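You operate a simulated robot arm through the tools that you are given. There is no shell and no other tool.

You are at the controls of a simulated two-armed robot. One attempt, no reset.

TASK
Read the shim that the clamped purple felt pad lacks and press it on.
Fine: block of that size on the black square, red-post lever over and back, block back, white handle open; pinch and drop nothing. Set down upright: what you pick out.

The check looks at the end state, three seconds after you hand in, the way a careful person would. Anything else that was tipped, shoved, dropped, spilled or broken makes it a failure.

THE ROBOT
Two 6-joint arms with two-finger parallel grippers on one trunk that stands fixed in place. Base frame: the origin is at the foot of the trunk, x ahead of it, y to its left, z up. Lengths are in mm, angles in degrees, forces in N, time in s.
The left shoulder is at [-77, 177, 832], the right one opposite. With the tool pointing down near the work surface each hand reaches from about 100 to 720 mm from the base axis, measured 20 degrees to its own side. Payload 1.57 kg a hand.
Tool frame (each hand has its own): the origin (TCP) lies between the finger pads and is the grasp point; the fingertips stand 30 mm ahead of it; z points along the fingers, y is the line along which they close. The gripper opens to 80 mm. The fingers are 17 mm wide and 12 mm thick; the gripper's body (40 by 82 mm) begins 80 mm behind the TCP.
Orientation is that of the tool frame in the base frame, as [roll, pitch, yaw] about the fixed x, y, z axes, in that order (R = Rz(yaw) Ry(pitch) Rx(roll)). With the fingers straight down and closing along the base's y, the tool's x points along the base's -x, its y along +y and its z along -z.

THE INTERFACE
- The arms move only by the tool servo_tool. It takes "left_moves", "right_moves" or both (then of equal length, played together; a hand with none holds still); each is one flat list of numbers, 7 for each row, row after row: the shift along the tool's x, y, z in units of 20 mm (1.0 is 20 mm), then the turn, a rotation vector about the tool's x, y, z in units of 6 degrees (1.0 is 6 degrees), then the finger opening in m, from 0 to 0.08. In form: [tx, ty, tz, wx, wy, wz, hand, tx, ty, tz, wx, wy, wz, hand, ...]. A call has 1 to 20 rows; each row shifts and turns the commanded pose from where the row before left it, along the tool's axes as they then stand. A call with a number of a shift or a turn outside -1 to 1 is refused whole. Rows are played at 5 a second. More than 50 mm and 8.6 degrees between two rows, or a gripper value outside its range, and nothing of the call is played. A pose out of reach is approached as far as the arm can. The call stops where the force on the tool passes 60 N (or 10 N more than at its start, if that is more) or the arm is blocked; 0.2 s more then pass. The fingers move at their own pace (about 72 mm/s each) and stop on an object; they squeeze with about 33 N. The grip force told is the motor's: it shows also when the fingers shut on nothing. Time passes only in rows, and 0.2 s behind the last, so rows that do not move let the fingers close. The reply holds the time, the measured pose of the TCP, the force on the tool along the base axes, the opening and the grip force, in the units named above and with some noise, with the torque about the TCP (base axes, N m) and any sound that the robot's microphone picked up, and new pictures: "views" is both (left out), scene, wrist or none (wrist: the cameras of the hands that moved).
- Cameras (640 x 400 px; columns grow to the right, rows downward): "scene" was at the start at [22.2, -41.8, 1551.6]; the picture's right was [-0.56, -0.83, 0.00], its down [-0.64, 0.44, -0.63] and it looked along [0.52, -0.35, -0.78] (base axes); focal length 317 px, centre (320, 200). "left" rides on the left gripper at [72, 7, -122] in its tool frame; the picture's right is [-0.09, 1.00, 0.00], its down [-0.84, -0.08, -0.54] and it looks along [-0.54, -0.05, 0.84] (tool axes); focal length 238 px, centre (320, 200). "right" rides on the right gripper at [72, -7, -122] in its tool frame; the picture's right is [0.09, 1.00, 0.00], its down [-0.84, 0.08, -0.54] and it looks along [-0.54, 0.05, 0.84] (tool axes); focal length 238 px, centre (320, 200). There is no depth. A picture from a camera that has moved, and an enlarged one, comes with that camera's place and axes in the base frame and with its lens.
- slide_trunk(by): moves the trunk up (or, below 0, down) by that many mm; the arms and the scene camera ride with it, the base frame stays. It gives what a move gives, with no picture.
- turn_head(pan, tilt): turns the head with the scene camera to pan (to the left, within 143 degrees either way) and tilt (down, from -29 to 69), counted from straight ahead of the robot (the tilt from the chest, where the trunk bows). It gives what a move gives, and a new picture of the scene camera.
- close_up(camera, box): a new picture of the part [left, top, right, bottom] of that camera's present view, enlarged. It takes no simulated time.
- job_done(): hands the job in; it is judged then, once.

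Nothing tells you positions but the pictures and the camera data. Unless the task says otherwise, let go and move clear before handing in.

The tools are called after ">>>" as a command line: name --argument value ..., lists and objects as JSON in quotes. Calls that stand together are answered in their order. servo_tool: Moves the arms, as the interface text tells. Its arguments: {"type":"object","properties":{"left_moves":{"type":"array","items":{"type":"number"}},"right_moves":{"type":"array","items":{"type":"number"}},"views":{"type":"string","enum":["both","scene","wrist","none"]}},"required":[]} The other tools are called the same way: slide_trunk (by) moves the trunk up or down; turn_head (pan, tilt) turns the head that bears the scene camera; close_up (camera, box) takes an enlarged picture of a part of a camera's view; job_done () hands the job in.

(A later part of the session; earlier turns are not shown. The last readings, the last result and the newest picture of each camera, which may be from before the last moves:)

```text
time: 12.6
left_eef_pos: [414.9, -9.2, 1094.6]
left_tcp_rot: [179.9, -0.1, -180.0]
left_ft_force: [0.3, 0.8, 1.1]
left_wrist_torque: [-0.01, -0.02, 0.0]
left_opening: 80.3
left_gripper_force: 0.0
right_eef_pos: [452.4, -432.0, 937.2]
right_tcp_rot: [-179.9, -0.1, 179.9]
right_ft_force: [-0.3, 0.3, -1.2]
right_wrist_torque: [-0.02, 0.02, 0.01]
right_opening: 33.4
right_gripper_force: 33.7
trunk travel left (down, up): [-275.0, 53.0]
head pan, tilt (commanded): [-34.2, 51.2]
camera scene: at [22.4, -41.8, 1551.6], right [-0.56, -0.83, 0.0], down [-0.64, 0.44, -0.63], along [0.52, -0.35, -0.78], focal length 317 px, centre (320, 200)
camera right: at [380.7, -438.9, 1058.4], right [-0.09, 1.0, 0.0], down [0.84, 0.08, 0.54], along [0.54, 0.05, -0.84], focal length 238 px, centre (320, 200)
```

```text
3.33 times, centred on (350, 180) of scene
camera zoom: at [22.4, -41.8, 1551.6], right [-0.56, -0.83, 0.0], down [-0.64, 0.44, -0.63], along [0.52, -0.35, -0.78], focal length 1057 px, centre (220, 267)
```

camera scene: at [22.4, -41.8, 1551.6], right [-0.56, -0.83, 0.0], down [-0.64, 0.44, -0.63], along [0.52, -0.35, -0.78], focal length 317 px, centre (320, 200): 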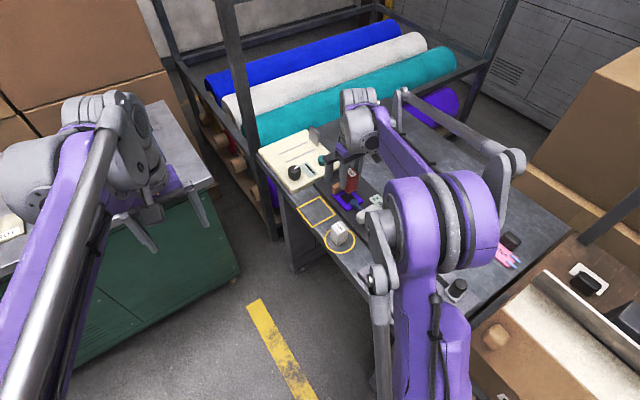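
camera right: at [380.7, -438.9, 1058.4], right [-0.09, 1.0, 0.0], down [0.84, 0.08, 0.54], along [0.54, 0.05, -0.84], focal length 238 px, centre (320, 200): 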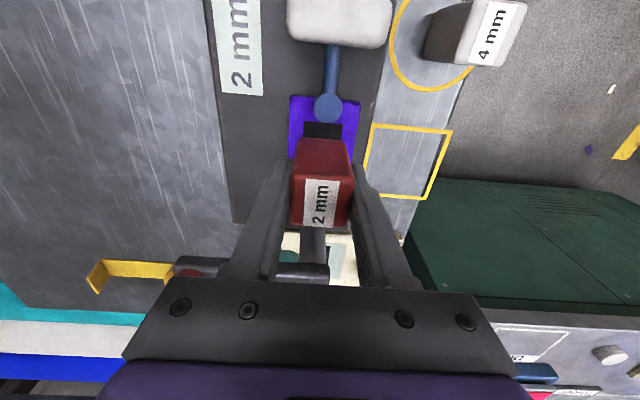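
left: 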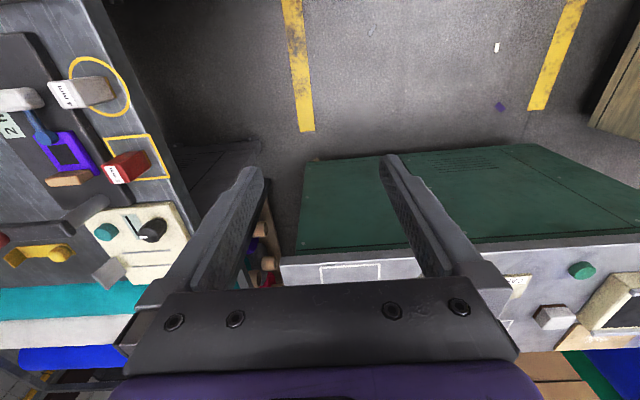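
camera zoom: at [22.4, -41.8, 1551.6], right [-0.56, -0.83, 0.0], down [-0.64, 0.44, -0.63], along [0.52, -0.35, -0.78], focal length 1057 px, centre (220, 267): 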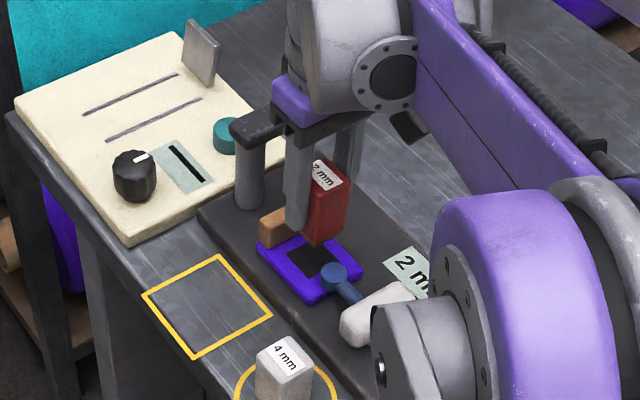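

Block and square line up to within about 2 mm; I'll nudge +1.5 mm in y and come down to just above the pad, then feel for contact.

>>> servo_tool --right_moves '[-0.02, 0.075, 0, 0, 0, 0, 0.0, 0, 0, 0.45, 0, 0, 0, 0.0, 0, 0, 0.45, 0, 0, 0, 0.0, 0, 0, 0.45, 0, 0, 0, 0.0, 0, 0, 0.35, 0, 0, 0, 0.0, 0, 0, 0, 0, 0, 0, 0.0, 0, 0, 0, 0, 0, 0, 0.0]' --views "both"

>>> close_up --camera "right" --box '[240, 60, 400, 220]'

>>> close_up --camera "scene" --box '[320, 150, 390, 220]'

>>> close_up --camera "left" --box '[0, 80, 120, 200]'

```text
time: 14.2
left_eef_pos: [413.4, -9.0, 1094.8]
left_tcp_rot: [-180.0, 0.0, -180.0]
left_ft_force: [0.7, 0.6, -0.2]
left_wrist_torque: [0.0, -0.01, 0.03]
left_opening: 80.1
left_gripper_force: 0.1
right_eef_pos: [454.4, -428.4, 904.3]
right_tcp_rot: [180.0, 0.0, 180.0]
right_ft_force: [-0.1, -0.7, -1.1]
right_wrist_torque: [0.0, -0.04, 0.03]
right_opening: 33.6
right_gripper_force: 32.8
trunk travel left (down, up): [-275.0, 53.0]
head pan, tilt (commanded): [-34.2, 51.2]
camera scene: at [22.3, -41.9, 1551.6], right [-0.56, -0.83, 0.0], down [-0.64, 0.44, -0.63], along [0.52, -0.35, -0.78], focal length 317 px, centre (320, 200)
camera right: at [382.6, -437.0, 1025.8], right [-0.09, 1.0, 0.0], down [0.84, 0.08, 0.54], along [0.54, 0.05, -0.84], focal length 238 px, centre (320, 200)
```

scene: 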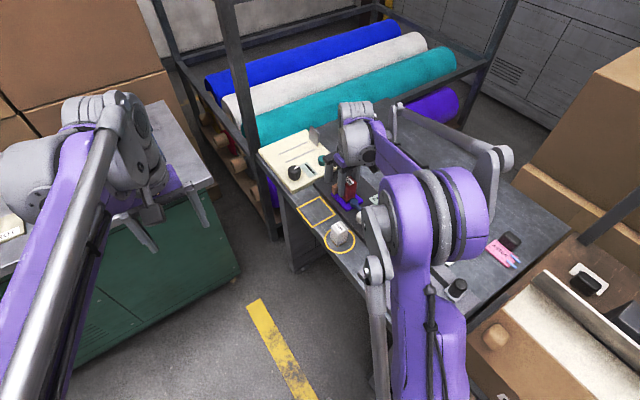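
right: 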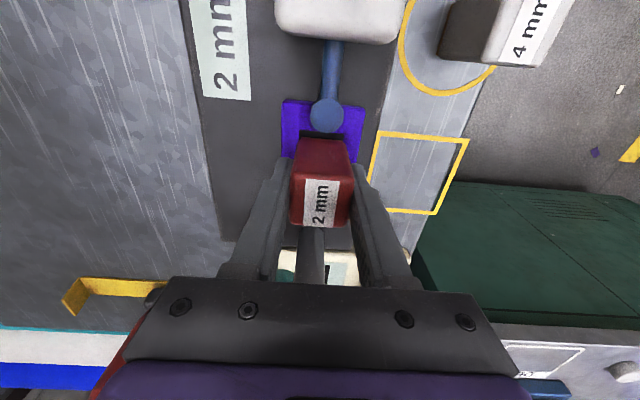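

```text
2.50 times, centred on (320, 140) of right
camera zoom: at [382.6, -437.0, 1025.8], right [-0.09, 1.0, 0.0], down [0.84, 0.08, 0.54], along [0.54, 0.05, -0.84], focal length 596 px, centre (320, 350)
```

zoom: 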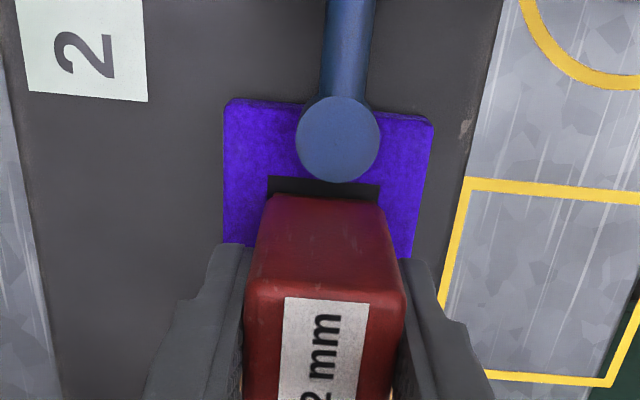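

```text
5.71 times, centred on (355, 185) of scene
camera zoom: at [22.3, -41.9, 1551.6], right [-0.56, -0.83, 0.0], down [-0.64, 0.44, -0.63], along [0.52, -0.35, -0.78], focal length 1813 px, centre (120, 286)
```

zoom: 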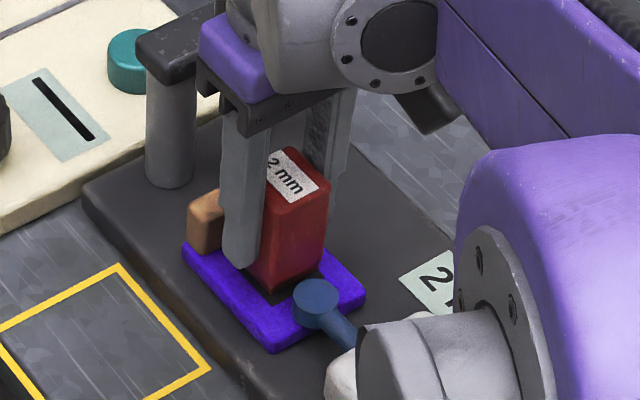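

```text
3.33 times, centred on (60, 140) of left
camera zoom: at [342.3, -1.5, 1216.9], right [0.09, 1.0, 0.0], down [0.84, -0.08, 0.54], along [0.54, -0.05, -0.84], focal length 794 px, centre (1187, 400)
```

zoom: 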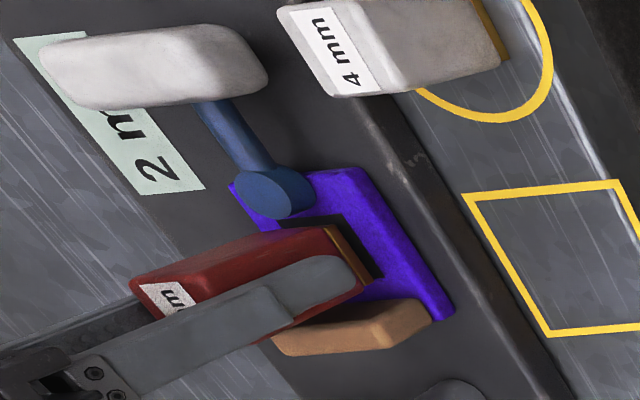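

About 7 mm of gap remains and the block is centred over the black square. I'll trim 0.8 mm in x and lower gently, watching the force.

>>> servo_tool --right_moves '[0.04, 0, 0.1, 0, 0, 0, 0.0, 0, 0, 0.1, 0, 0, 0, 0.0, 0, 0, 0.075, 0, 0, 0, 0.0, 0, 0, 0, 0, 0, 0, 0.0]' --views "none"

>>> servo_tool --right_moves '[0, 0, 0.05, 0, 0, 0, 0.0, 0, 0, 0, 0, 0, 0, 0.0]' --views "none"

```text
time: 15.2
left_eef_pos: [412.6, -7.9, 1095.8]
left_tcp_rot: [-179.9, 0.1, 180.0]
left_ft_force: [-0.1, -0.5, 0.0]
left_wrist_torque: [0.06, 0.02, -0.01]
left_opening: 79.8
left_gripper_force: 0.1
right_eef_pos: [451.7, -429.0, 898.5]
right_tcp_rot: [-180.0, 0.1, 180.0]
right_ft_force: [6.9, -5.8, 30.0]
right_wrist_torque: [-0.17, -0.21, 0.0]
right_opening: 33.5
right_gripper_force: 33.4
trunk travel left (down, up): [-275.0, 53.0]
head pan, tilt (commanded): [-34.2, 51.2]
```

```text
time: 15.8
left_eef_pos: [411.8, -6.9, 1096.2]
left_tcp_rot: [-179.9, 0.1, -180.0]
left_ft_force: [0.0, 0.4, 0.9]
left_wrist_torque: [0.01, -0.03, 0.0]
left_opening: 80.1
left_gripper_force: 0.0
right_eef_pos: [450.5, -428.1, 898.1]
right_tcp_rot: [180.0, 0.1, 180.0]
right_ft_force: [3.3, -2.8, 30.3]
right_wrist_torque: [-0.06, -0.03, 0.01]
right_opening: 33.3
right_gripper_force: 33.2
trunk travel left (down, up): [-275.0, 53.0]
head pan, tilt (commanded): [-34.2, 51.2]
```

Contact at about z=898 with 30 N. I'll look before releasing.

>>> servo_tool --right_moves '[0, 0, -0.04, 0, 0, 0, 0.0, 0, 0, 0, 0, 0, 0, 0.0]' --views "both"

>>> close_up --camera "right" --box '[240, 60, 400, 220]'

>>> close_up --camera "scene" --box '[320, 150, 390, 220]'

>>> close_up --camera "left" --box '[0, 80, 120, 200]'

```text
time: 16.4
left_eef_pos: [412.4, -7.3, 1095.9]
left_tcp_rot: [-179.9, 0.1, -180.0]
left_ft_force: [0.2, 0.7, 0.2]
left_wrist_torque: [-0.01, -0.02, 0.01]
left_opening: 79.9
left_gripper_force: 0.0
right_eef_pos: [451.4, -428.3, 897.0]
right_tcp_rot: [-180.0, 0.0, -179.9]
right_ft_force: [-3.1, 2.7, 19.1]
right_wrist_torque: [0.15, 0.28, 0.01]
right_opening: 33.7
right_gripper_force: 33.1
trunk travel left (down, up): [-275.0, 53.0]
head pan, tilt (commanded): [-34.2, 51.2]
camera scene: at [20.4, -40.1, 1551.6], right [-0.56, -0.83, 0.0], down [-0.64, 0.44, -0.63], along [0.52, -0.35, -0.78], focal length 317 px, centre (320, 200)
camera right: at [379.3, -435.5, 1019.2], right [-0.09, 1.0, 0.0], down [0.84, 0.08, 0.54], along [0.54, 0.05, -0.84], focal length 238 px, centre (320, 200)
```

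scene: 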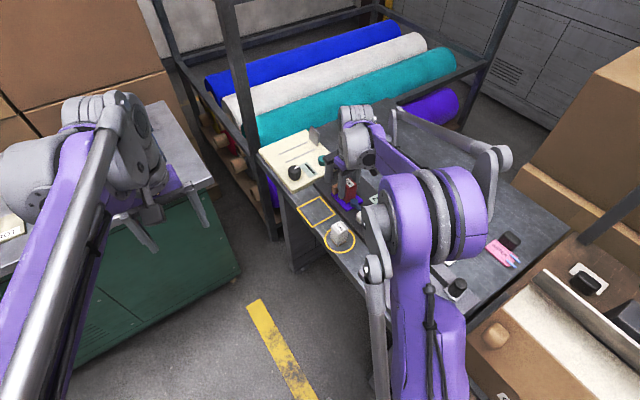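
right: 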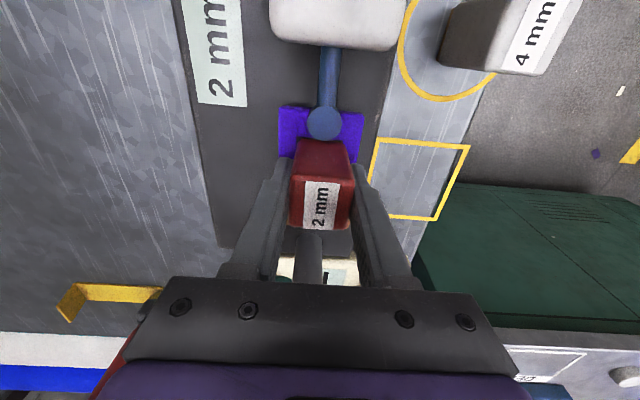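

```text
2.50 times, centred on (320, 140) of right
camera zoom: at [379.3, -435.5, 1019.2], right [-0.09, 1.0, 0.0], down [0.84, 0.08, 0.54], along [0.54, 0.05, -0.84], focal length 596 px, centre (320, 350)
```

zoom: 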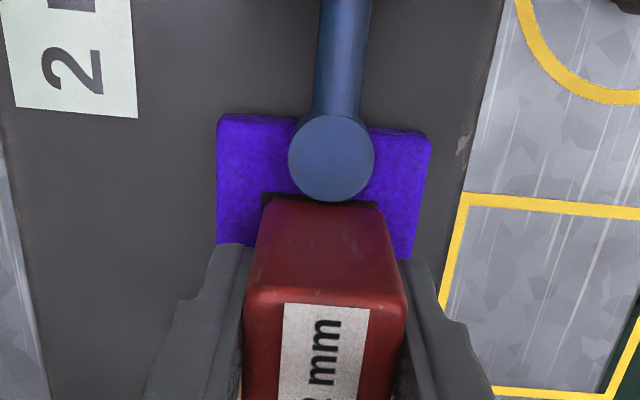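

```text
5.71 times, centred on (355, 185) of scene
camera zoom: at [20.4, -40.1, 1551.6], right [-0.56, -0.83, 0.0], down [-0.64, 0.44, -0.63], along [0.52, -0.35, -0.78], focal length 1813 px, centre (120, 286)
```

zoom: 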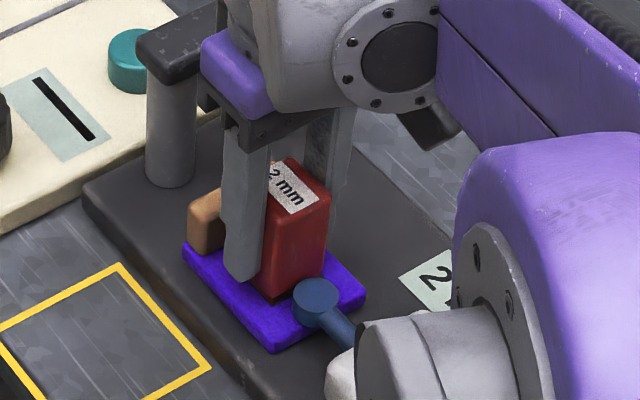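

```text
3.33 times, centred on (60, 140) of left
camera zoom: at [340.8, -0.1, 1217.2], right [0.09, 1.0, 0.0], down [0.84, -0.08, 0.54], along [0.54, -0.05, -0.84], focal length 794 px, centre (1187, 400)
```

zoom: 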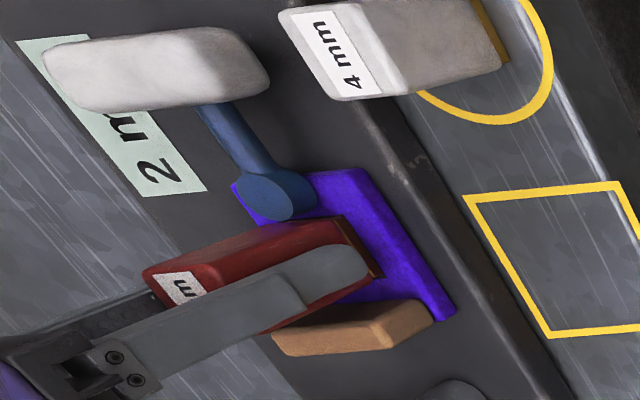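

Pushing down rocked the trunk slightly (cameras shifted ~2 mm), which carried the block about 2 mm in +y. I'll relieve the force by rising 1 mm so that it swings back, and re-check.

>>> servo_tool --right_moves '[0, 0, -0.04, 0, 0, 0, 0.0, 0, 0, 0, 0, 0, 0, 0.0, 0, 0, 0, 0, 0, 0, 0.0]' --views "wrist"

>>> close_up --camera "right" --box '[240, 60, 400, 220]'

```text
time: 17.2
left_eef_pos: [413.4, -8.5, 1093.9]
left_tcp_rot: [-180.0, 0.1, -180.0]
left_ft_force: [0.5, -0.3, -0.8]
left_wrist_torque: [-0.02, 0.02, -0.01]
left_opening: 80.3
left_gripper_force: 0.1
right_eef_pos: [453.0, -429.5, 897.7]
right_tcp_rot: [179.9, 0.0, -180.0]
right_ft_force: [-0.4, -0.2, -0.9]
right_wrist_torque: [0.01, 0.02, 0.0]
right_opening: 33.4
right_gripper_force: 33.8
trunk travel left (down, up): [-275.0, 53.0]
head pan, tilt (commanded): [-34.2, 51.2]
camera right: at [381.3, -436.8, 1019.5], right [-0.09, 1.0, 0.0], down [0.84, 0.08, 0.54], along [0.54, 0.05, -0.84], focal length 238 px, centre (320, 200)
```

right: 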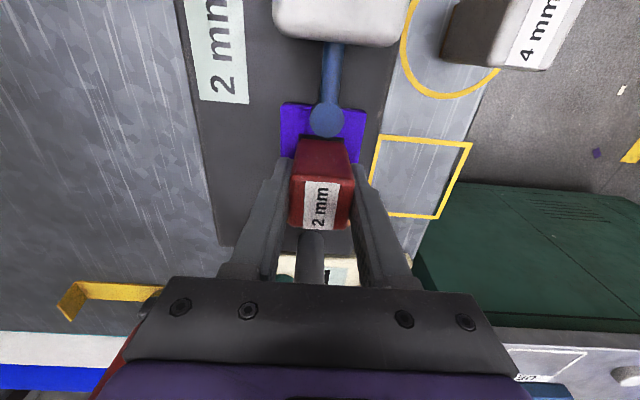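

```text
2.50 times, centred on (320, 140) of right
camera zoom: at [381.3, -436.8, 1019.5], right [-0.09, 1.0, 0.0], down [0.84, 0.08, 0.54], along [0.54, 0.05, -0.84], focal length 596 px, centre (320, 350)
```

zoom: 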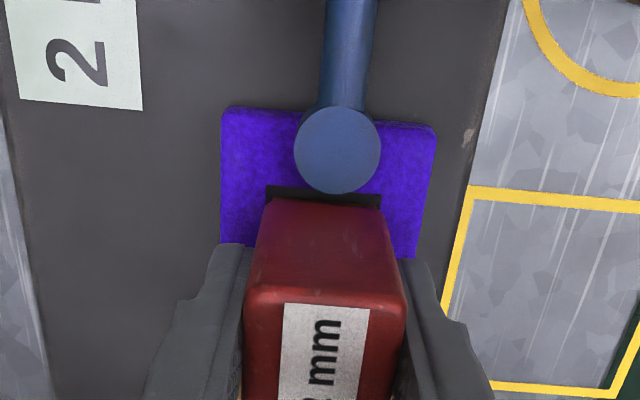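

The block is centred on the square again with no load on it. I'll settle it 0.4 mm and open the fingers gently.

>>> servo_tool --right_moves '[0, 0, 0.02, 0, 0, 0, 0.0, 0, 0, 0, 0, 0, 0, 0.0, 0, 0, 0, 0, 0, 0, 0.036, 0, 0, 0, 0, 0, 0, 0.04, 0, 0, 0, 0, 0, 0, 0.048, 0, 0, 0, 0, 0, 0, 0.056, 0, 0, 0, 0, 0, 0, 0.056]' --views "wrist"

>>> close_up --camera "right" --box '[240, 60, 400, 220]'

```text
time: 18.8
left_eef_pos: [414.7, -8.4, 1095.7]
left_tcp_rot: [179.9, 0.0, -179.9]
left_ft_force: [0.1, 0.4, -0.5]
left_wrist_torque: [0.01, -0.02, 0.02]
left_opening: 80.0
left_gripper_force: 0.1
right_eef_pos: [453.3, -429.3, 898.2]
right_tcp_rot: [179.9, 0.0, -179.9]
right_ft_force: [0.2, 0.4, 0.8]
right_wrist_torque: [-0.05, 0.01, 0.01]
right_opening: 56.0
right_gripper_force: 0.1
trunk travel left (down, up): [-275.0, 53.0]
head pan, tilt (commanded): [-34.2, 51.2]
camera right: at [381.4, -436.5, 1019.3], right [-0.09, 1.0, 0.0], down [0.84, 0.08, 0.54], along [0.54, 0.05, -0.84], focal length 238 px, centre (320, 200)
```

right: 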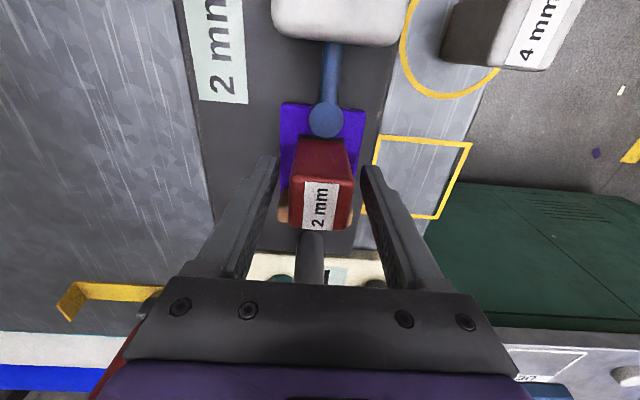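

```text
2.50 times, centred on (320, 140) of right
camera zoom: at [381.4, -436.5, 1019.3], right [-0.09, 1.0, 0.0], down [0.84, 0.08, 0.54], along [0.54, 0.05, -0.84], focal length 596 px, centre (320, 350)
```

zoom: 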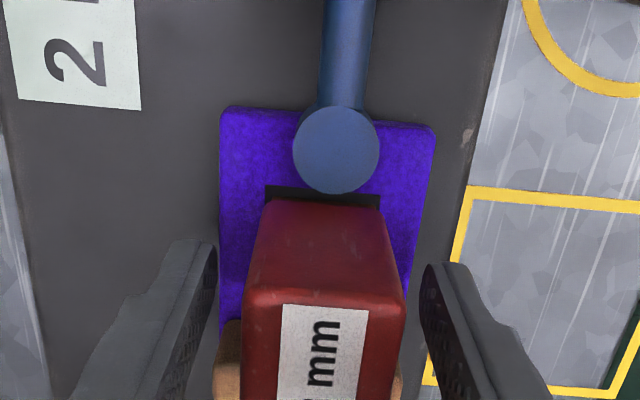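

Released and the block stands on the black square. I'll rise straight up, then move back to view the lever and block heights.

>>> servo_tool --right_moves '[0, 0, -0.5, 0, 0, 0, 0.056, 0, 0, -0.9, 0, 0, 0, 0.056, 0, 0, -1, 0, 0, 0, 0.056, 0, 0, -1, 0, 0, 0, 0.056, 0, 0, -1, 0, 0, 0, 0.056, 0, 0, -1, 0, 0, 0, 0.056, 0, 0, -1, 0, 0, 0, 0.056, 0.5, -0.5, 0, 0, 0, 0, 0.056, 1, -1, 0, 0, 0, 0, 0.056, 1, -1, 0, 0, 0, 0, 0.056, 1, -1, 0, 0, 0, 0, 0.056, 0.5, -0.5, 0, 0, 0, 0, 0.056, 0, 0, 0, 0, 0, 0, 0.056]' --views "both"

>>> close_up --camera "right" --box '[220, 100, 420, 280]'

>>> close_up --camera "scene" --box '[310, 120, 390, 210]'

>>> close_up --camera "left" --box '[0, 100, 160, 280]'

```text
time: 21.6
left_eef_pos: [414.4, -8.5, 1094.7]
left_tcp_rot: [-180.0, -0.1, 179.9]
left_ft_force: [-0.3, 0.0, 0.3]
left_wrist_torque: [-0.02, -0.02, 0.01]
left_opening: 80.1
left_gripper_force: 0.0
right_eef_pos: [373.7, -509.4, 1026.1]
right_tcp_rot: [-180.0, 0.0, 180.0]
right_ft_force: [0.0, 0.2, 0.3]
right_wrist_torque: [0.01, -0.02, 0.03]
right_opening: 56.0
right_gripper_force: 0.1
trunk travel left (down, up): [-275.0, 53.0]
head pan, tilt (commanded): [-34.2, 51.2]
camera scene: at [22.3, -41.7, 1551.6], right [-0.56, -0.83, 0.0], down [-0.64, 0.44, -0.63], along [0.52, -0.35, -0.78], focal length 317 px, centre (320, 200)
camera right: at [302.3, -518.1, 1148.2], right [-0.09, 1.0, 0.0], down [0.84, 0.08, 0.54], along [0.54, 0.05, -0.84], focal length 238 px, centre (320, 200)
```

scene: 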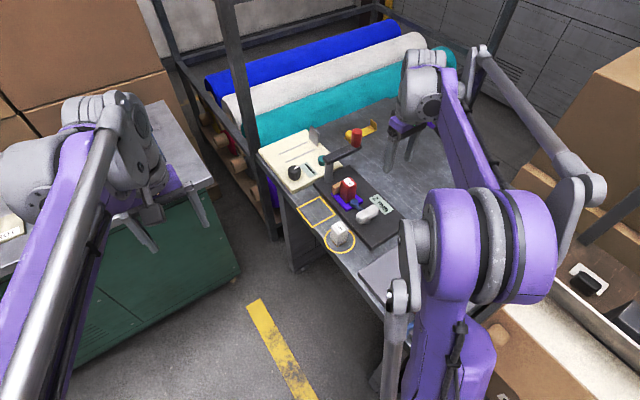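
right: 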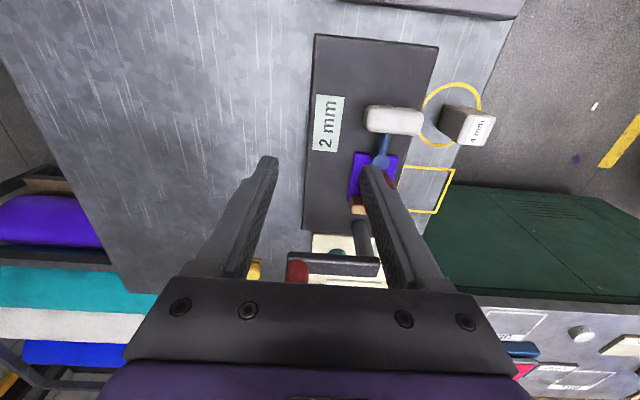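

```text
2.22 times, centred on (320, 190) of right
camera zoom: at [302.3, -518.1, 1148.2], right [-0.09, 1.0, 0.0], down [0.84, 0.08, 0.54], along [0.54, 0.05, -0.84], focal length 530 px, centre (320, 222)
```

zoom: 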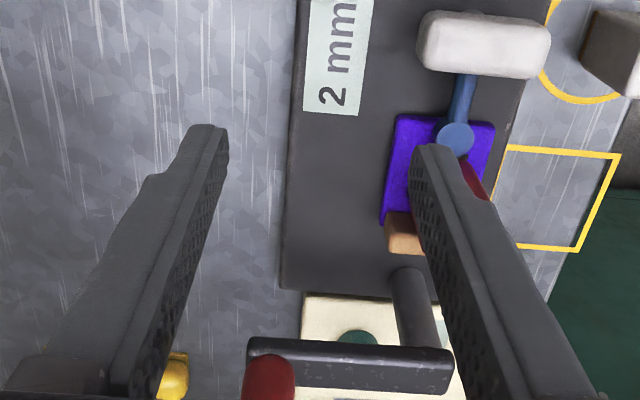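

```text
4.44 times, centred on (350, 165) of scene
camera zoom: at [22.3, -41.7, 1551.6], right [-0.56, -0.83, 0.0], down [-0.64, 0.44, -0.63], along [0.52, -0.35, -0.78], focal length 1410 px, centre (187, 356)
```

zoom: 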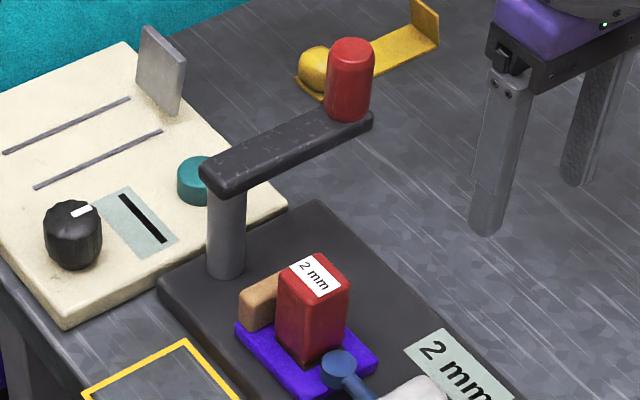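

```text
2.22 times, centred on (80, 190) of left
camera zoom: at [342.3, -1.4, 1216.9], right [0.09, 1.0, 0.0], down [0.84, -0.08, 0.54], along [0.54, -0.05, -0.84], focal length 530 px, centre (853, 222)
```

zoom: 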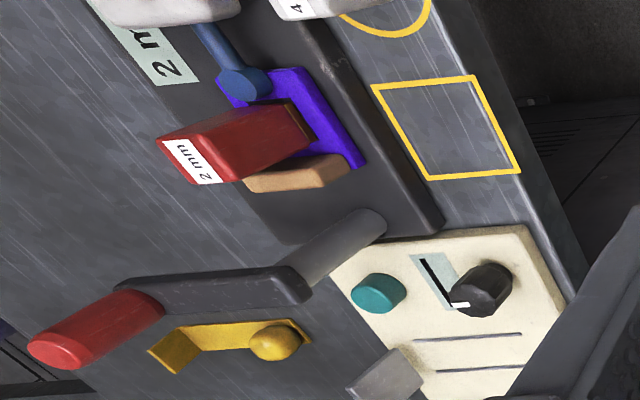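

The block stands squarely on the pad. The lever arm swings about the vertical grey post, so I'll turn the right hand by 90° here in free space. That way the fingers close along the red post's path, and the wrist camera gets a side view of lever and block heights.

>>> servo_tool --right_moves '[0, 0, 0, 0, 0, -1, 0.056, 0, 0, 0, 0, 0, -1, 0.056, 0, 0, 0, 0, 0, -1, 0.056, 0, 0, 0, 0, 0, -1, 0.056, 0, 0, 0, 0, 0, -1, 0.056, 0, 0, 0, 0, 0, -1, 0.056, 0, 0, 0, 0, 0, -1, 0.056, 0, 0, 0, 0, 0, -1, 0.056, 0, 0, 0, 0, 0, -1, 0.056, 0, 0, 0, 0, 0, -1, 0.056, 0, 0, 0, 0, 0, -1, 0.056, 0, 0, 0, 0, 0, -1, 0.056, 0, 0, 0, 0, 0, -1, 0.056, 0, 0, 0, 0, 0, -1, 0.056, 0, 0, 0, 0, 0, -1, 0.056, 0, 0, 0, 0, 0, 0, 0.056, 0, 0, 0, 0, 0, 0, 0.056]' --views "both"

```text
time: 25.2
left_eef_pos: [413.9, -8.1, 1095.9]
left_tcp_rot: [179.9, 0.1, -180.0]
left_ft_force: [0.2, -1.2, -0.5]
left_wrist_torque: [0.01, 0.0, 0.0]
left_opening: 80.1
left_gripper_force: 0.0
right_eef_pos: [373.2, -510.3, 1026.6]
right_tcp_rot: [180.0, 0.0, -90.0]
right_ft_force: [0.0, -0.4, -0.2]
right_wrist_torque: [0.02, 0.03, -0.02]
right_opening: 56.2
right_gripper_force: 0.2
trunk travel left (down, up): [-275.0, 53.0]
head pan, tilt (commanded): [-34.2, 51.2]
camera scene: at [22.2, -41.8, 1551.6], right [-0.56, -0.83, 0.0], down [-0.64, 0.44, -0.63], along [0.52, -0.35, -0.78], focal length 317 px, centre (320, 200)
camera right: at [379.3, -583.1, 1147.4], right [-1.0, -0.09, 0.0], down [-0.08, 0.84, 0.54], along [-0.05, 0.54, -0.84], focal length 238 px, centre (320, 200)
```

scene: 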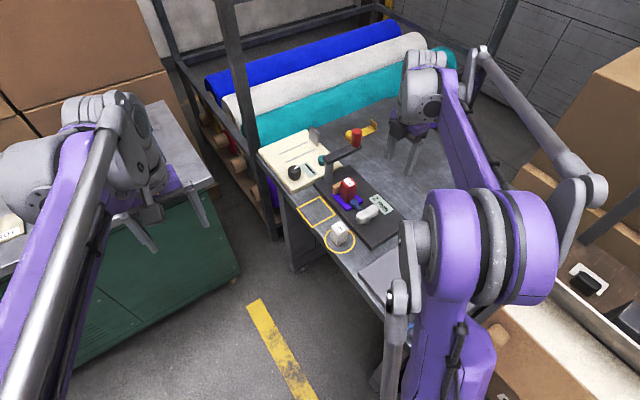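
right: 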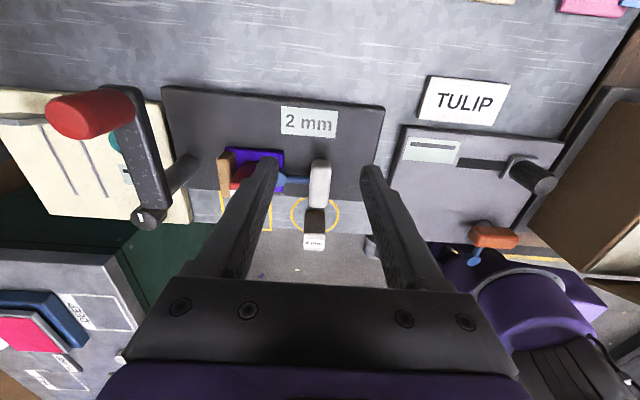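

The wrist turned cleanly. Let me enlarge the lever from this new side.

>>> close_up --camera "right" --box '[30, 70, 290, 250]'

>>> close_up --camera "right" --box '[200, 120, 360, 250]'

```text
2.22 times, centred on (160, 160) of right
camera zoom: at [379.3, -583.1, 1147.4], right [-1.0, -0.09, 0.0], down [-0.08, 0.84, 0.54], along [-0.05, 0.54, -0.84], focal length 530 px, centre (676, 289)
```

zoom: 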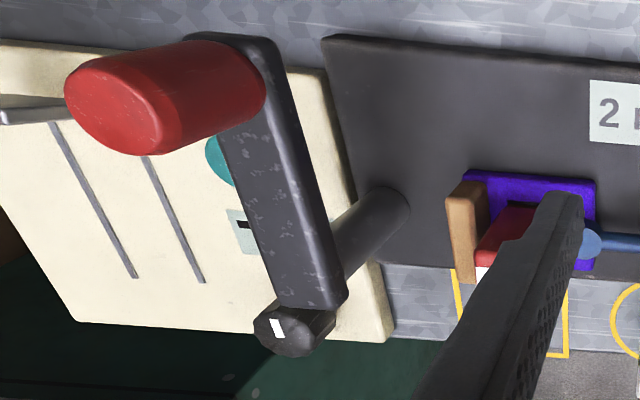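

```text
3.08 times, centred on (280, 185) of right
camera zoom: at [379.3, -583.1, 1147.4], right [-1.0, -0.09, 0.0], down [-0.08, 0.84, 0.54], along [-0.05, 0.54, -0.84], focal length 733 px, centre (443, 246)
```

zoom: 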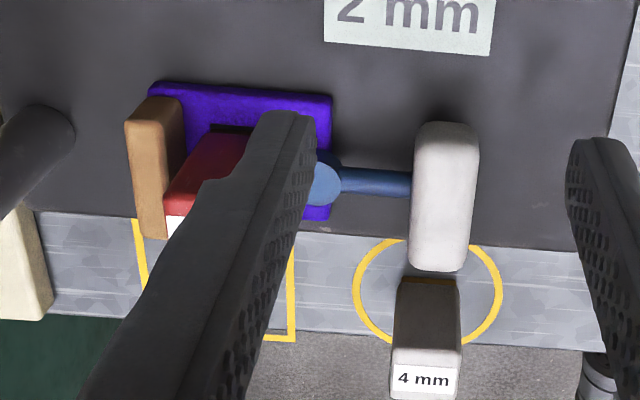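

From two sides I place the pivot at about (546,-429), the red post at (544.5,-523) with its top at z≈983 and the arm's top at ≈937. I'll fly over the post with clearance, then centre the open fingers on it.

>>> servo_tool --right_moves '[0, 0, -0.5, 0, 0, 0, 0.056, 0.06, -0.861, 0, 0, 0, 0, 0.056, 0.06, -0.861, 0, 0, 0, 0, 0.056, 0.06, -0.861, 0, 0, 0, 0, 0.056, 0.06, -0.861, 0, 0, 0, 0, 0.056, 0.06, -0.861, 0, 0, 0, 0, 0.056, 0.06, -0.861, 0, 0, 0, 0, 0.056, 0.06, -0.861, 0, 0, 0, 0, 0.056, 0.06, -0.861, 0, 0, 0, 0, 0.056, 0.06, -0.861, 0, 0, 0, 0, 0.056, 0.06, -0.861, 0, 0, 0, 0, 0.056, 0, 0, 0, 0, 0, 0, 0.056, 0, 0, 0, 0, 0, 0, 0.056]' --views "both"

>>> close_up --camera "right" --box '[240, 90, 400, 250]'

>>> close_up --camera "scene" --box '[310, 90, 410, 190]'

```text
time: 28.0
left_eef_pos: [413.9, -8.5, 1094.3]
left_tcp_rot: [180.0, 0.0, -179.9]
left_ft_force: [-0.2, -0.6, 0.4]
left_wrist_torque: [-0.02, -0.04, 0.04]
left_opening: 80.0
left_gripper_force: 0.2
right_eef_pos: [544.1, -520.8, 1034.1]
right_tcp_rot: [180.0, 0.1, -89.9]
right_ft_force: [-0.5, 0.2, 0.4]
right_wrist_torque: [0.02, -0.01, 0.01]
right_opening: 56.1
right_gripper_force: 0.0
trunk travel left (down, up): [-275.0, 53.0]
head pan, tilt (commanded): [-34.2, 51.2]
camera scene: at [22.6, -41.9, 1551.6], right [-0.56, -0.83, 0.0], down [-0.64, 0.44, -0.63], along [0.52, -0.35, -0.78], focal length 317 px, centre (320, 200)
camera right: at [551.1, -593.9, 1156.2], right [-1.0, -0.09, 0.0], down [-0.08, 0.84, 0.54], along [-0.05, 0.54, -0.84], focal length 238 px, centre (320, 200)
```

scene: 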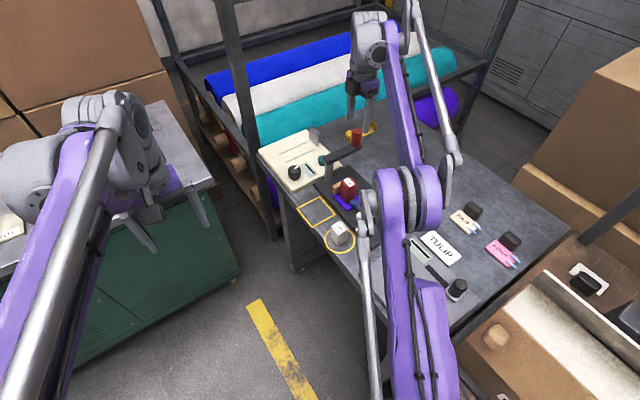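
right: 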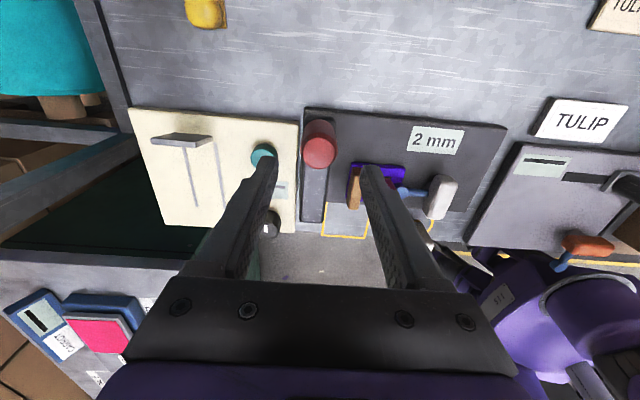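

```text
2.50 times, centred on (320, 170) of right
camera zoom: at [551.1, -593.9, 1156.2], right [-1.0, -0.09, 0.0], down [-0.08, 0.84, 0.54], along [-0.05, 0.54, -0.84], focal length 596 px, centre (320, 275)
```

zoom: 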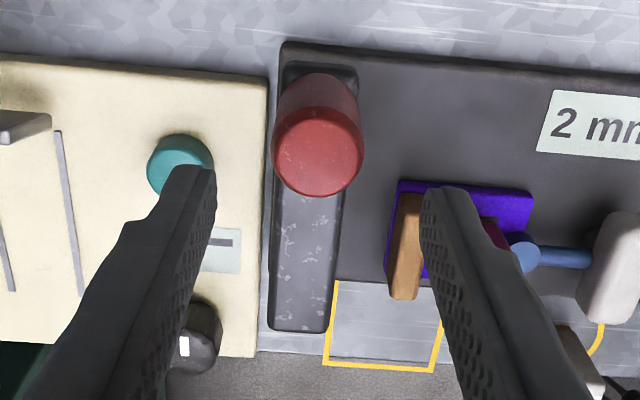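

```text
4.00 times, centred on (360, 140) of scene
camera zoom: at [22.6, -41.9, 1551.6], right [-0.56, -0.83, 0.0], down [-0.64, 0.44, -0.63], along [0.52, -0.35, -0.78], focal length 1269 px, centre (160, 440)
```

zoom: 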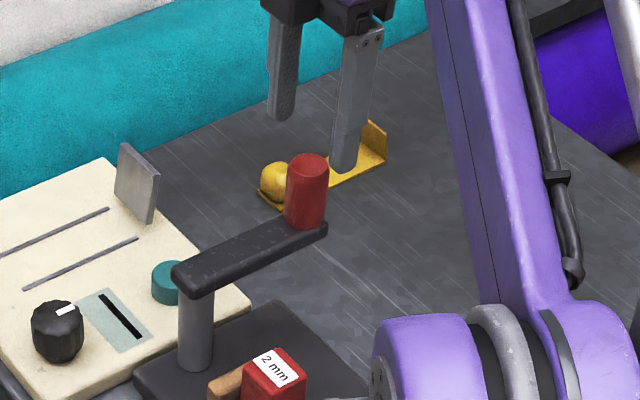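

The post top is about (546,-525,981), 28 mm across, with the arm exactly along y from a pivot near (546.8,-431). So a 90° swing puts the post right over the block. I'll centre and lower the open fingers around the post, tips staying above the arm.

>>> servo_tool --right_moves '[0.165, -0.095, 0, 0, 0, 0, 0.056, 0, 0, 0, 0, 0, 0, 0.056, 0, 0, 0.7, 0, 0, 0, 0.056, 0, 0, 0.7, 0, 0, 0, 0.056, 0, 0, 0.7, 0, 0, 0, 0.056, 0, 0, 0.7, 0, 0, 0, 0.056, 0, 0, 0, 0, 0, 0, 0.056, 0, 0, 0, 0, 0, 0, 0.056]' --views "both"

>>> close_up --camera "right" --box '[240, 90, 400, 250]'

>>> close_up --camera "scene" --box '[310, 90, 410, 190]'

```text
time: 29.8
left_eef_pos: [413.6, -8.5, 1093.6]
left_tcp_rot: [-180.0, 0.1, 180.0]
left_ft_force: [0.1, -0.1, 0.5]
left_wrist_torque: [-0.01, -0.01, 0.03]
left_opening: 80.0
left_gripper_force: 0.0
right_eef_pos: [547.2, -525.5, 978.7]
right_tcp_rot: [180.0, 0.0, -90.2]
right_ft_force: [0.3, -0.2, 0.0]
right_wrist_torque: [-0.02, 0.02, -0.03]
right_opening: 56.0
right_gripper_force: 0.0
trunk travel left (down, up): [-275.0, 53.0]
head pan, tilt (commanded): [-34.2, 51.2]
camera scene: at [22.3, -41.8, 1551.6], right [-0.56, -0.83, 0.0], down [-0.64, 0.44, -0.63], along [0.52, -0.35, -0.78], focal length 317 px, centre (320, 200)
camera right: at [554.3, -597.9, 1101.2], right [-1.0, -0.09, 0.0], down [-0.08, 0.84, 0.54], along [-0.05, 0.54, -0.84], focal length 238 px, centre (320, 200)
```

scene: 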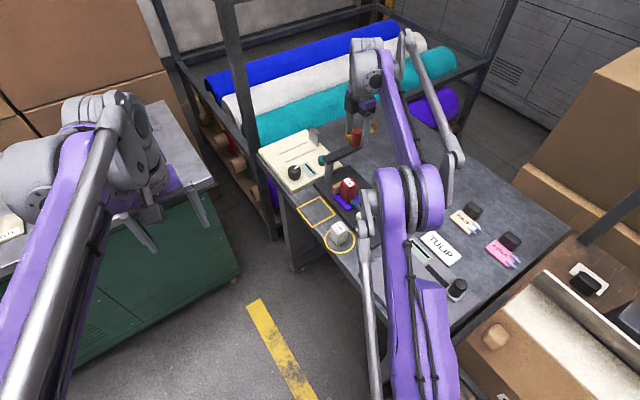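
right: 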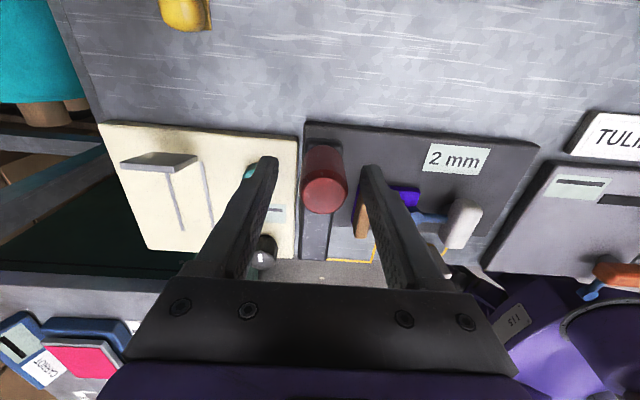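

```text
2.50 times, centred on (320, 170) of right
camera zoom: at [554.3, -597.9, 1101.2], right [-1.0, -0.09, 0.0], down [-0.08, 0.84, 0.54], along [-0.05, 0.54, -0.84], focal length 596 px, centre (320, 275)
```

zoom: 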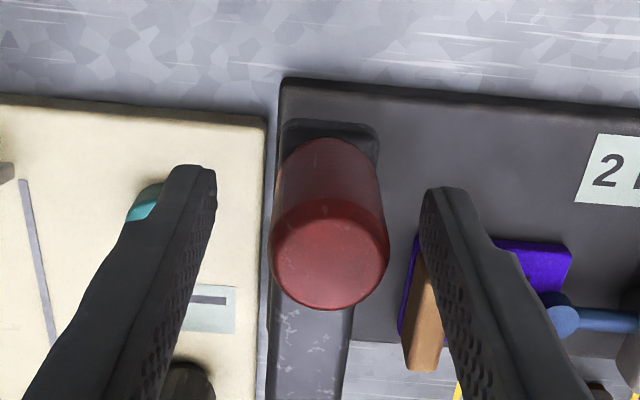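

```text
4.00 times, centred on (360, 140) of scene
camera zoom: at [22.3, -41.8, 1551.6], right [-0.56, -0.83, 0.0], down [-0.64, 0.44, -0.63], along [0.52, -0.35, -0.78], focal length 1269 px, centre (160, 440)
```

zoom: 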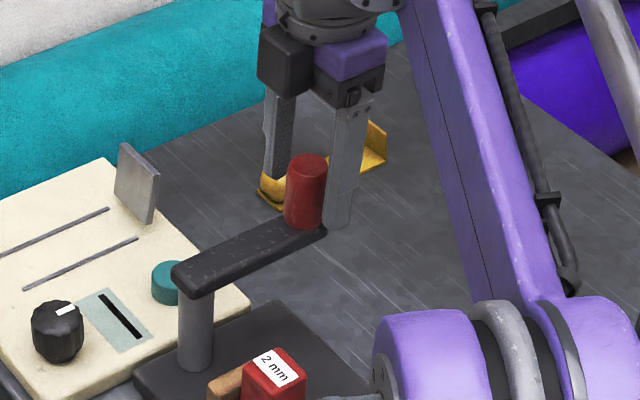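

The post sits between the fingers, aligned within 2 mm. I'll narrow to a loose cage of 34 mm and swing 60° along the arc, turning the hand with the lever.

>>> servo_tool --right_moves '[0, 0.08, 0, 0, 0, 0, 0.044, 0, 0, 0, 0, 0, 0, 0.035, 0, 0, 0, 0, 0, 0, 0.035]' --views "wrist"

```text
time: 30.6
left_eef_pos: [413.9, -8.8, 1094.7]
left_tcp_rot: [-180.0, 0.0, -180.0]
left_ft_force: [0.5, 0.6, -0.2]
left_wrist_torque: [-0.01, 0.03, -0.02]
left_opening: 80.1
left_gripper_force: 0.1
right_eef_pos: [544.6, -525.2, 979.3]
right_tcp_rot: [179.9, 0.1, -90.1]
right_ft_force: [-0.3, -0.9, 0.3]
right_wrist_torque: [-0.01, -0.02, 0.03]
right_opening: 35.4
right_gripper_force: 0.0
trunk travel left (down, up): [-275.0, 53.0]
head pan, tilt (commanded): [-34.2, 51.2]
camera right: at [552.3, -597.7, 1101.1], right [-1.0, -0.09, 0.0], down [-0.08, 0.84, 0.54], along [-0.05, 0.54, -0.84], focal length 238 px, centre (320, 200)
```

right: 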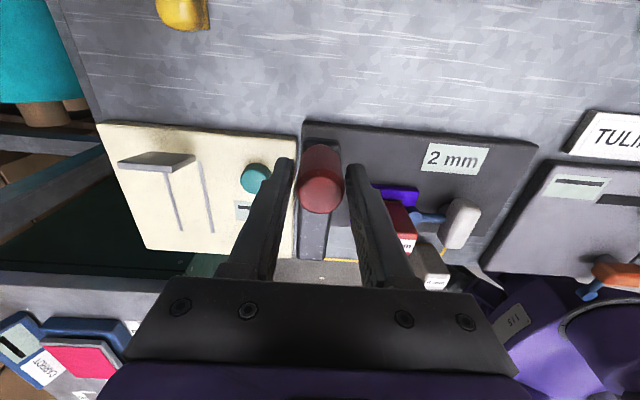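

>>> servo_tool --right_moves '[-0.0065, 0.249, 0, 0, 0, 0.5, 0.035, -0.0065, 0.249, 0, 0, 0, 0.5, 0.035, -0.0065, 0.249, 0, 0, 0, 0.5, 0.035, -0.0065, 0.249, 0, 0, 0, 0.5, 0.035, 0, 0, 0, 0, 0, 0, 0.035]' --views "both"

>>> close_up --camera "scene" --box '[310, 90, 410, 190]'

```text
time: 31.8
left_eef_pos: [413.7, -9.2, 1094.1]
left_tcp_rot: [-180.0, -0.1, -180.0]
left_ft_force: [0.5, 0.1, 0.4]
left_wrist_torque: [0.02, 0.03, -0.01]
left_opening: 79.9
left_gripper_force: 0.1
right_eef_pos: [524.8, -523.6, 979.8]
right_tcp_rot: [-179.9, 0.0, -102.1]
right_ft_force: [1.6, -0.5, 0.4]
right_wrist_torque: [0.01, -0.01, 0.01]
right_opening: 35.7
right_gripper_force: 0.5
trunk travel left (down, up): [-275.0, 53.0]
head pan, tilt (commanded): [-34.2, 51.2]
camera scene: at [22.4, -41.8, 1551.6], right [-0.56, -0.83, 0.0], down [-0.64, 0.44, -0.63], along [0.52, -0.35, -0.78], focal length 317 px, centre (320, 200)
camera right: at [516.9, -596.0, 1100.9], right [-0.99, 0.12, 0.0], down [0.1, 0.83, 0.54], along [0.06, 0.54, -0.84], focal length 238 px, centre (320, 200)
```

scene: 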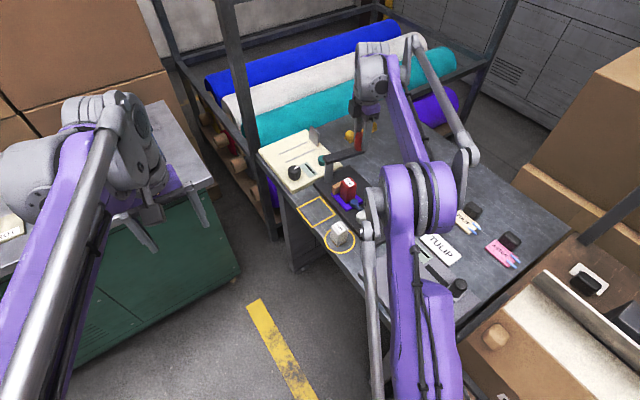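
right: 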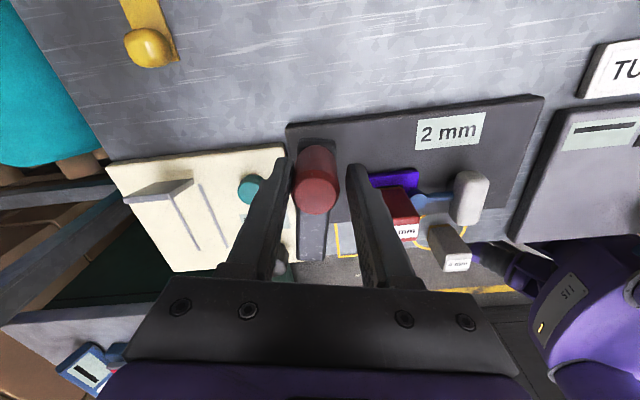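

```text
4.00 times, centred on (360, 140) of scene
camera zoom: at [22.4, -41.8, 1551.6], right [-0.56, -0.83, 0.0], down [-0.64, 0.44, -0.63], along [0.52, -0.35, -0.78], focal length 1269 px, centre (160, 440)
```

zoom: 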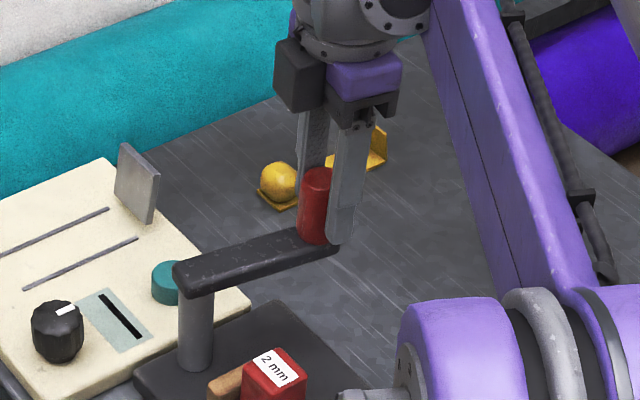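

The lever swings freely about the grey post with under 2 N. I'll continue to about 66°.

>>> servo_tool --right_moves '[-0.0146, 0.373, 0, 0, 0, 0.75, 0.035, -0.0146, 0.373, 0, 0, 0, 0.75, 0.035, -0.0146, 0.373, 0, 0, 0, 0.75, 0.035, -0.0146, 0.373, 0, 0, 0, 0.75, 0.035, -0.0146, 0.373, 0, 0, 0, 0.75, 0.035, -0.0146, 0.373, 0, 0, 0, 0.75, 0.035, -0.0146, 0.373, 0, 0, 0, 0.75, 0.035, -0.0146, 0.373, 0, 0, 0, 0.75, 0.035, -0.0146, 0.373, 0, 0, 0, 0.75, 0.035, -0.0146, 0.373, 0, 0, 0, 0.75, 0.035, -0.0146, 0.373, 0, 0, 0, 0.75, 0.035, -0.0146, 0.373, 0, 0, 0, 0.75, 0.035, 0, 0, 0, 0, 0, 0, 0.035]' --views "both"

>>> close_up --camera "scene" --box '[310, 100, 410, 210]'

>>> close_up --camera "left" --box '[0, 100, 160, 280]'

```text
time: 34.6
left_eef_pos: [413.9, -8.6, 1095.0]
left_tcp_rot: [180.0, -0.1, 180.0]
left_ft_force: [-0.1, 1.1, 0.8]
left_wrist_torque: [0.01, -0.03, -0.04]
left_opening: 79.8
left_gripper_force: 0.0
right_eef_pos: [456.9, -468.5, 978.8]
right_tcp_rot: [-180.0, 0.1, -156.1]
right_ft_force: [-0.3, -0.7, -0.2]
right_wrist_torque: [0.01, 0.03, 0.0]
right_opening: 35.2
right_gripper_force: 0.0
trunk travel left (down, up): [-275.0, 53.0]
head pan, tilt (commanded): [-34.2, 51.2]
camera scene: at [22.3, -42.2, 1551.6], right [-0.56, -0.83, 0.0], down [-0.64, 0.44, -0.63], along [0.52, -0.35, -0.78], focal length 317 px, centre (320, 200)
camera right: at [394.3, -505.1, 1101.5], right [-0.49, 0.87, 0.0], down [0.73, 0.41, 0.54], along [0.47, 0.27, -0.84], focal length 238 px, centre (320, 200)
```

scene: 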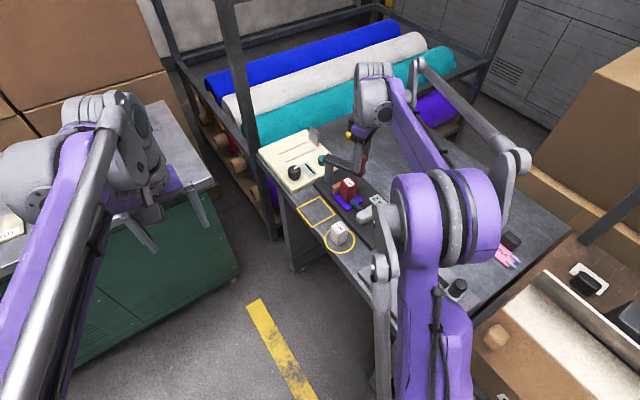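
right: 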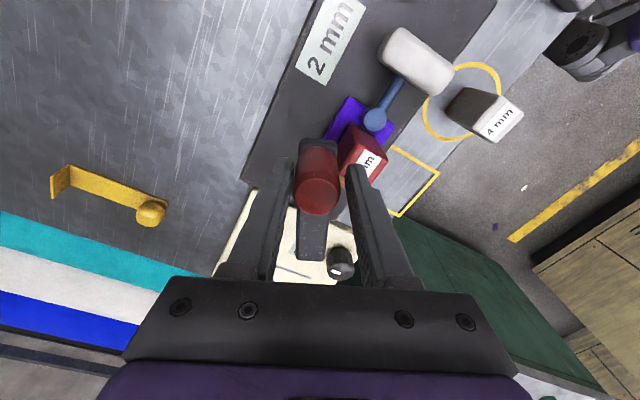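

```text
3.64 times, centred on (360, 155) of scene
camera zoom: at [22.3, -42.2, 1551.6], right [-0.56, -0.83, 0.0], down [-0.64, 0.44, -0.63], along [0.52, -0.35, -0.78], focal length 1154 px, centre (174, 364)
```

zoom: 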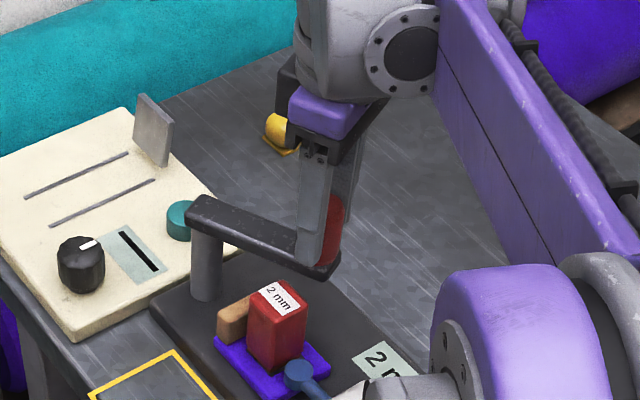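

```text
2.22 times, centred on (80, 190) of left
camera zoom: at [342.3, -1.8, 1216.8], right [0.09, 1.0, 0.0], down [0.84, -0.08, 0.54], along [0.54, -0.05, -0.84], focal length 530 px, centre (853, 222)
```

zoom: 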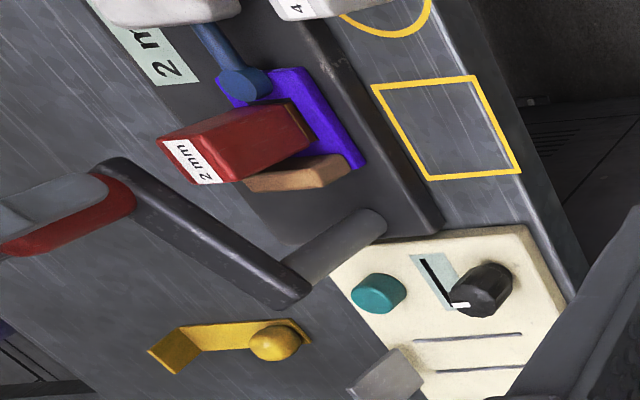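

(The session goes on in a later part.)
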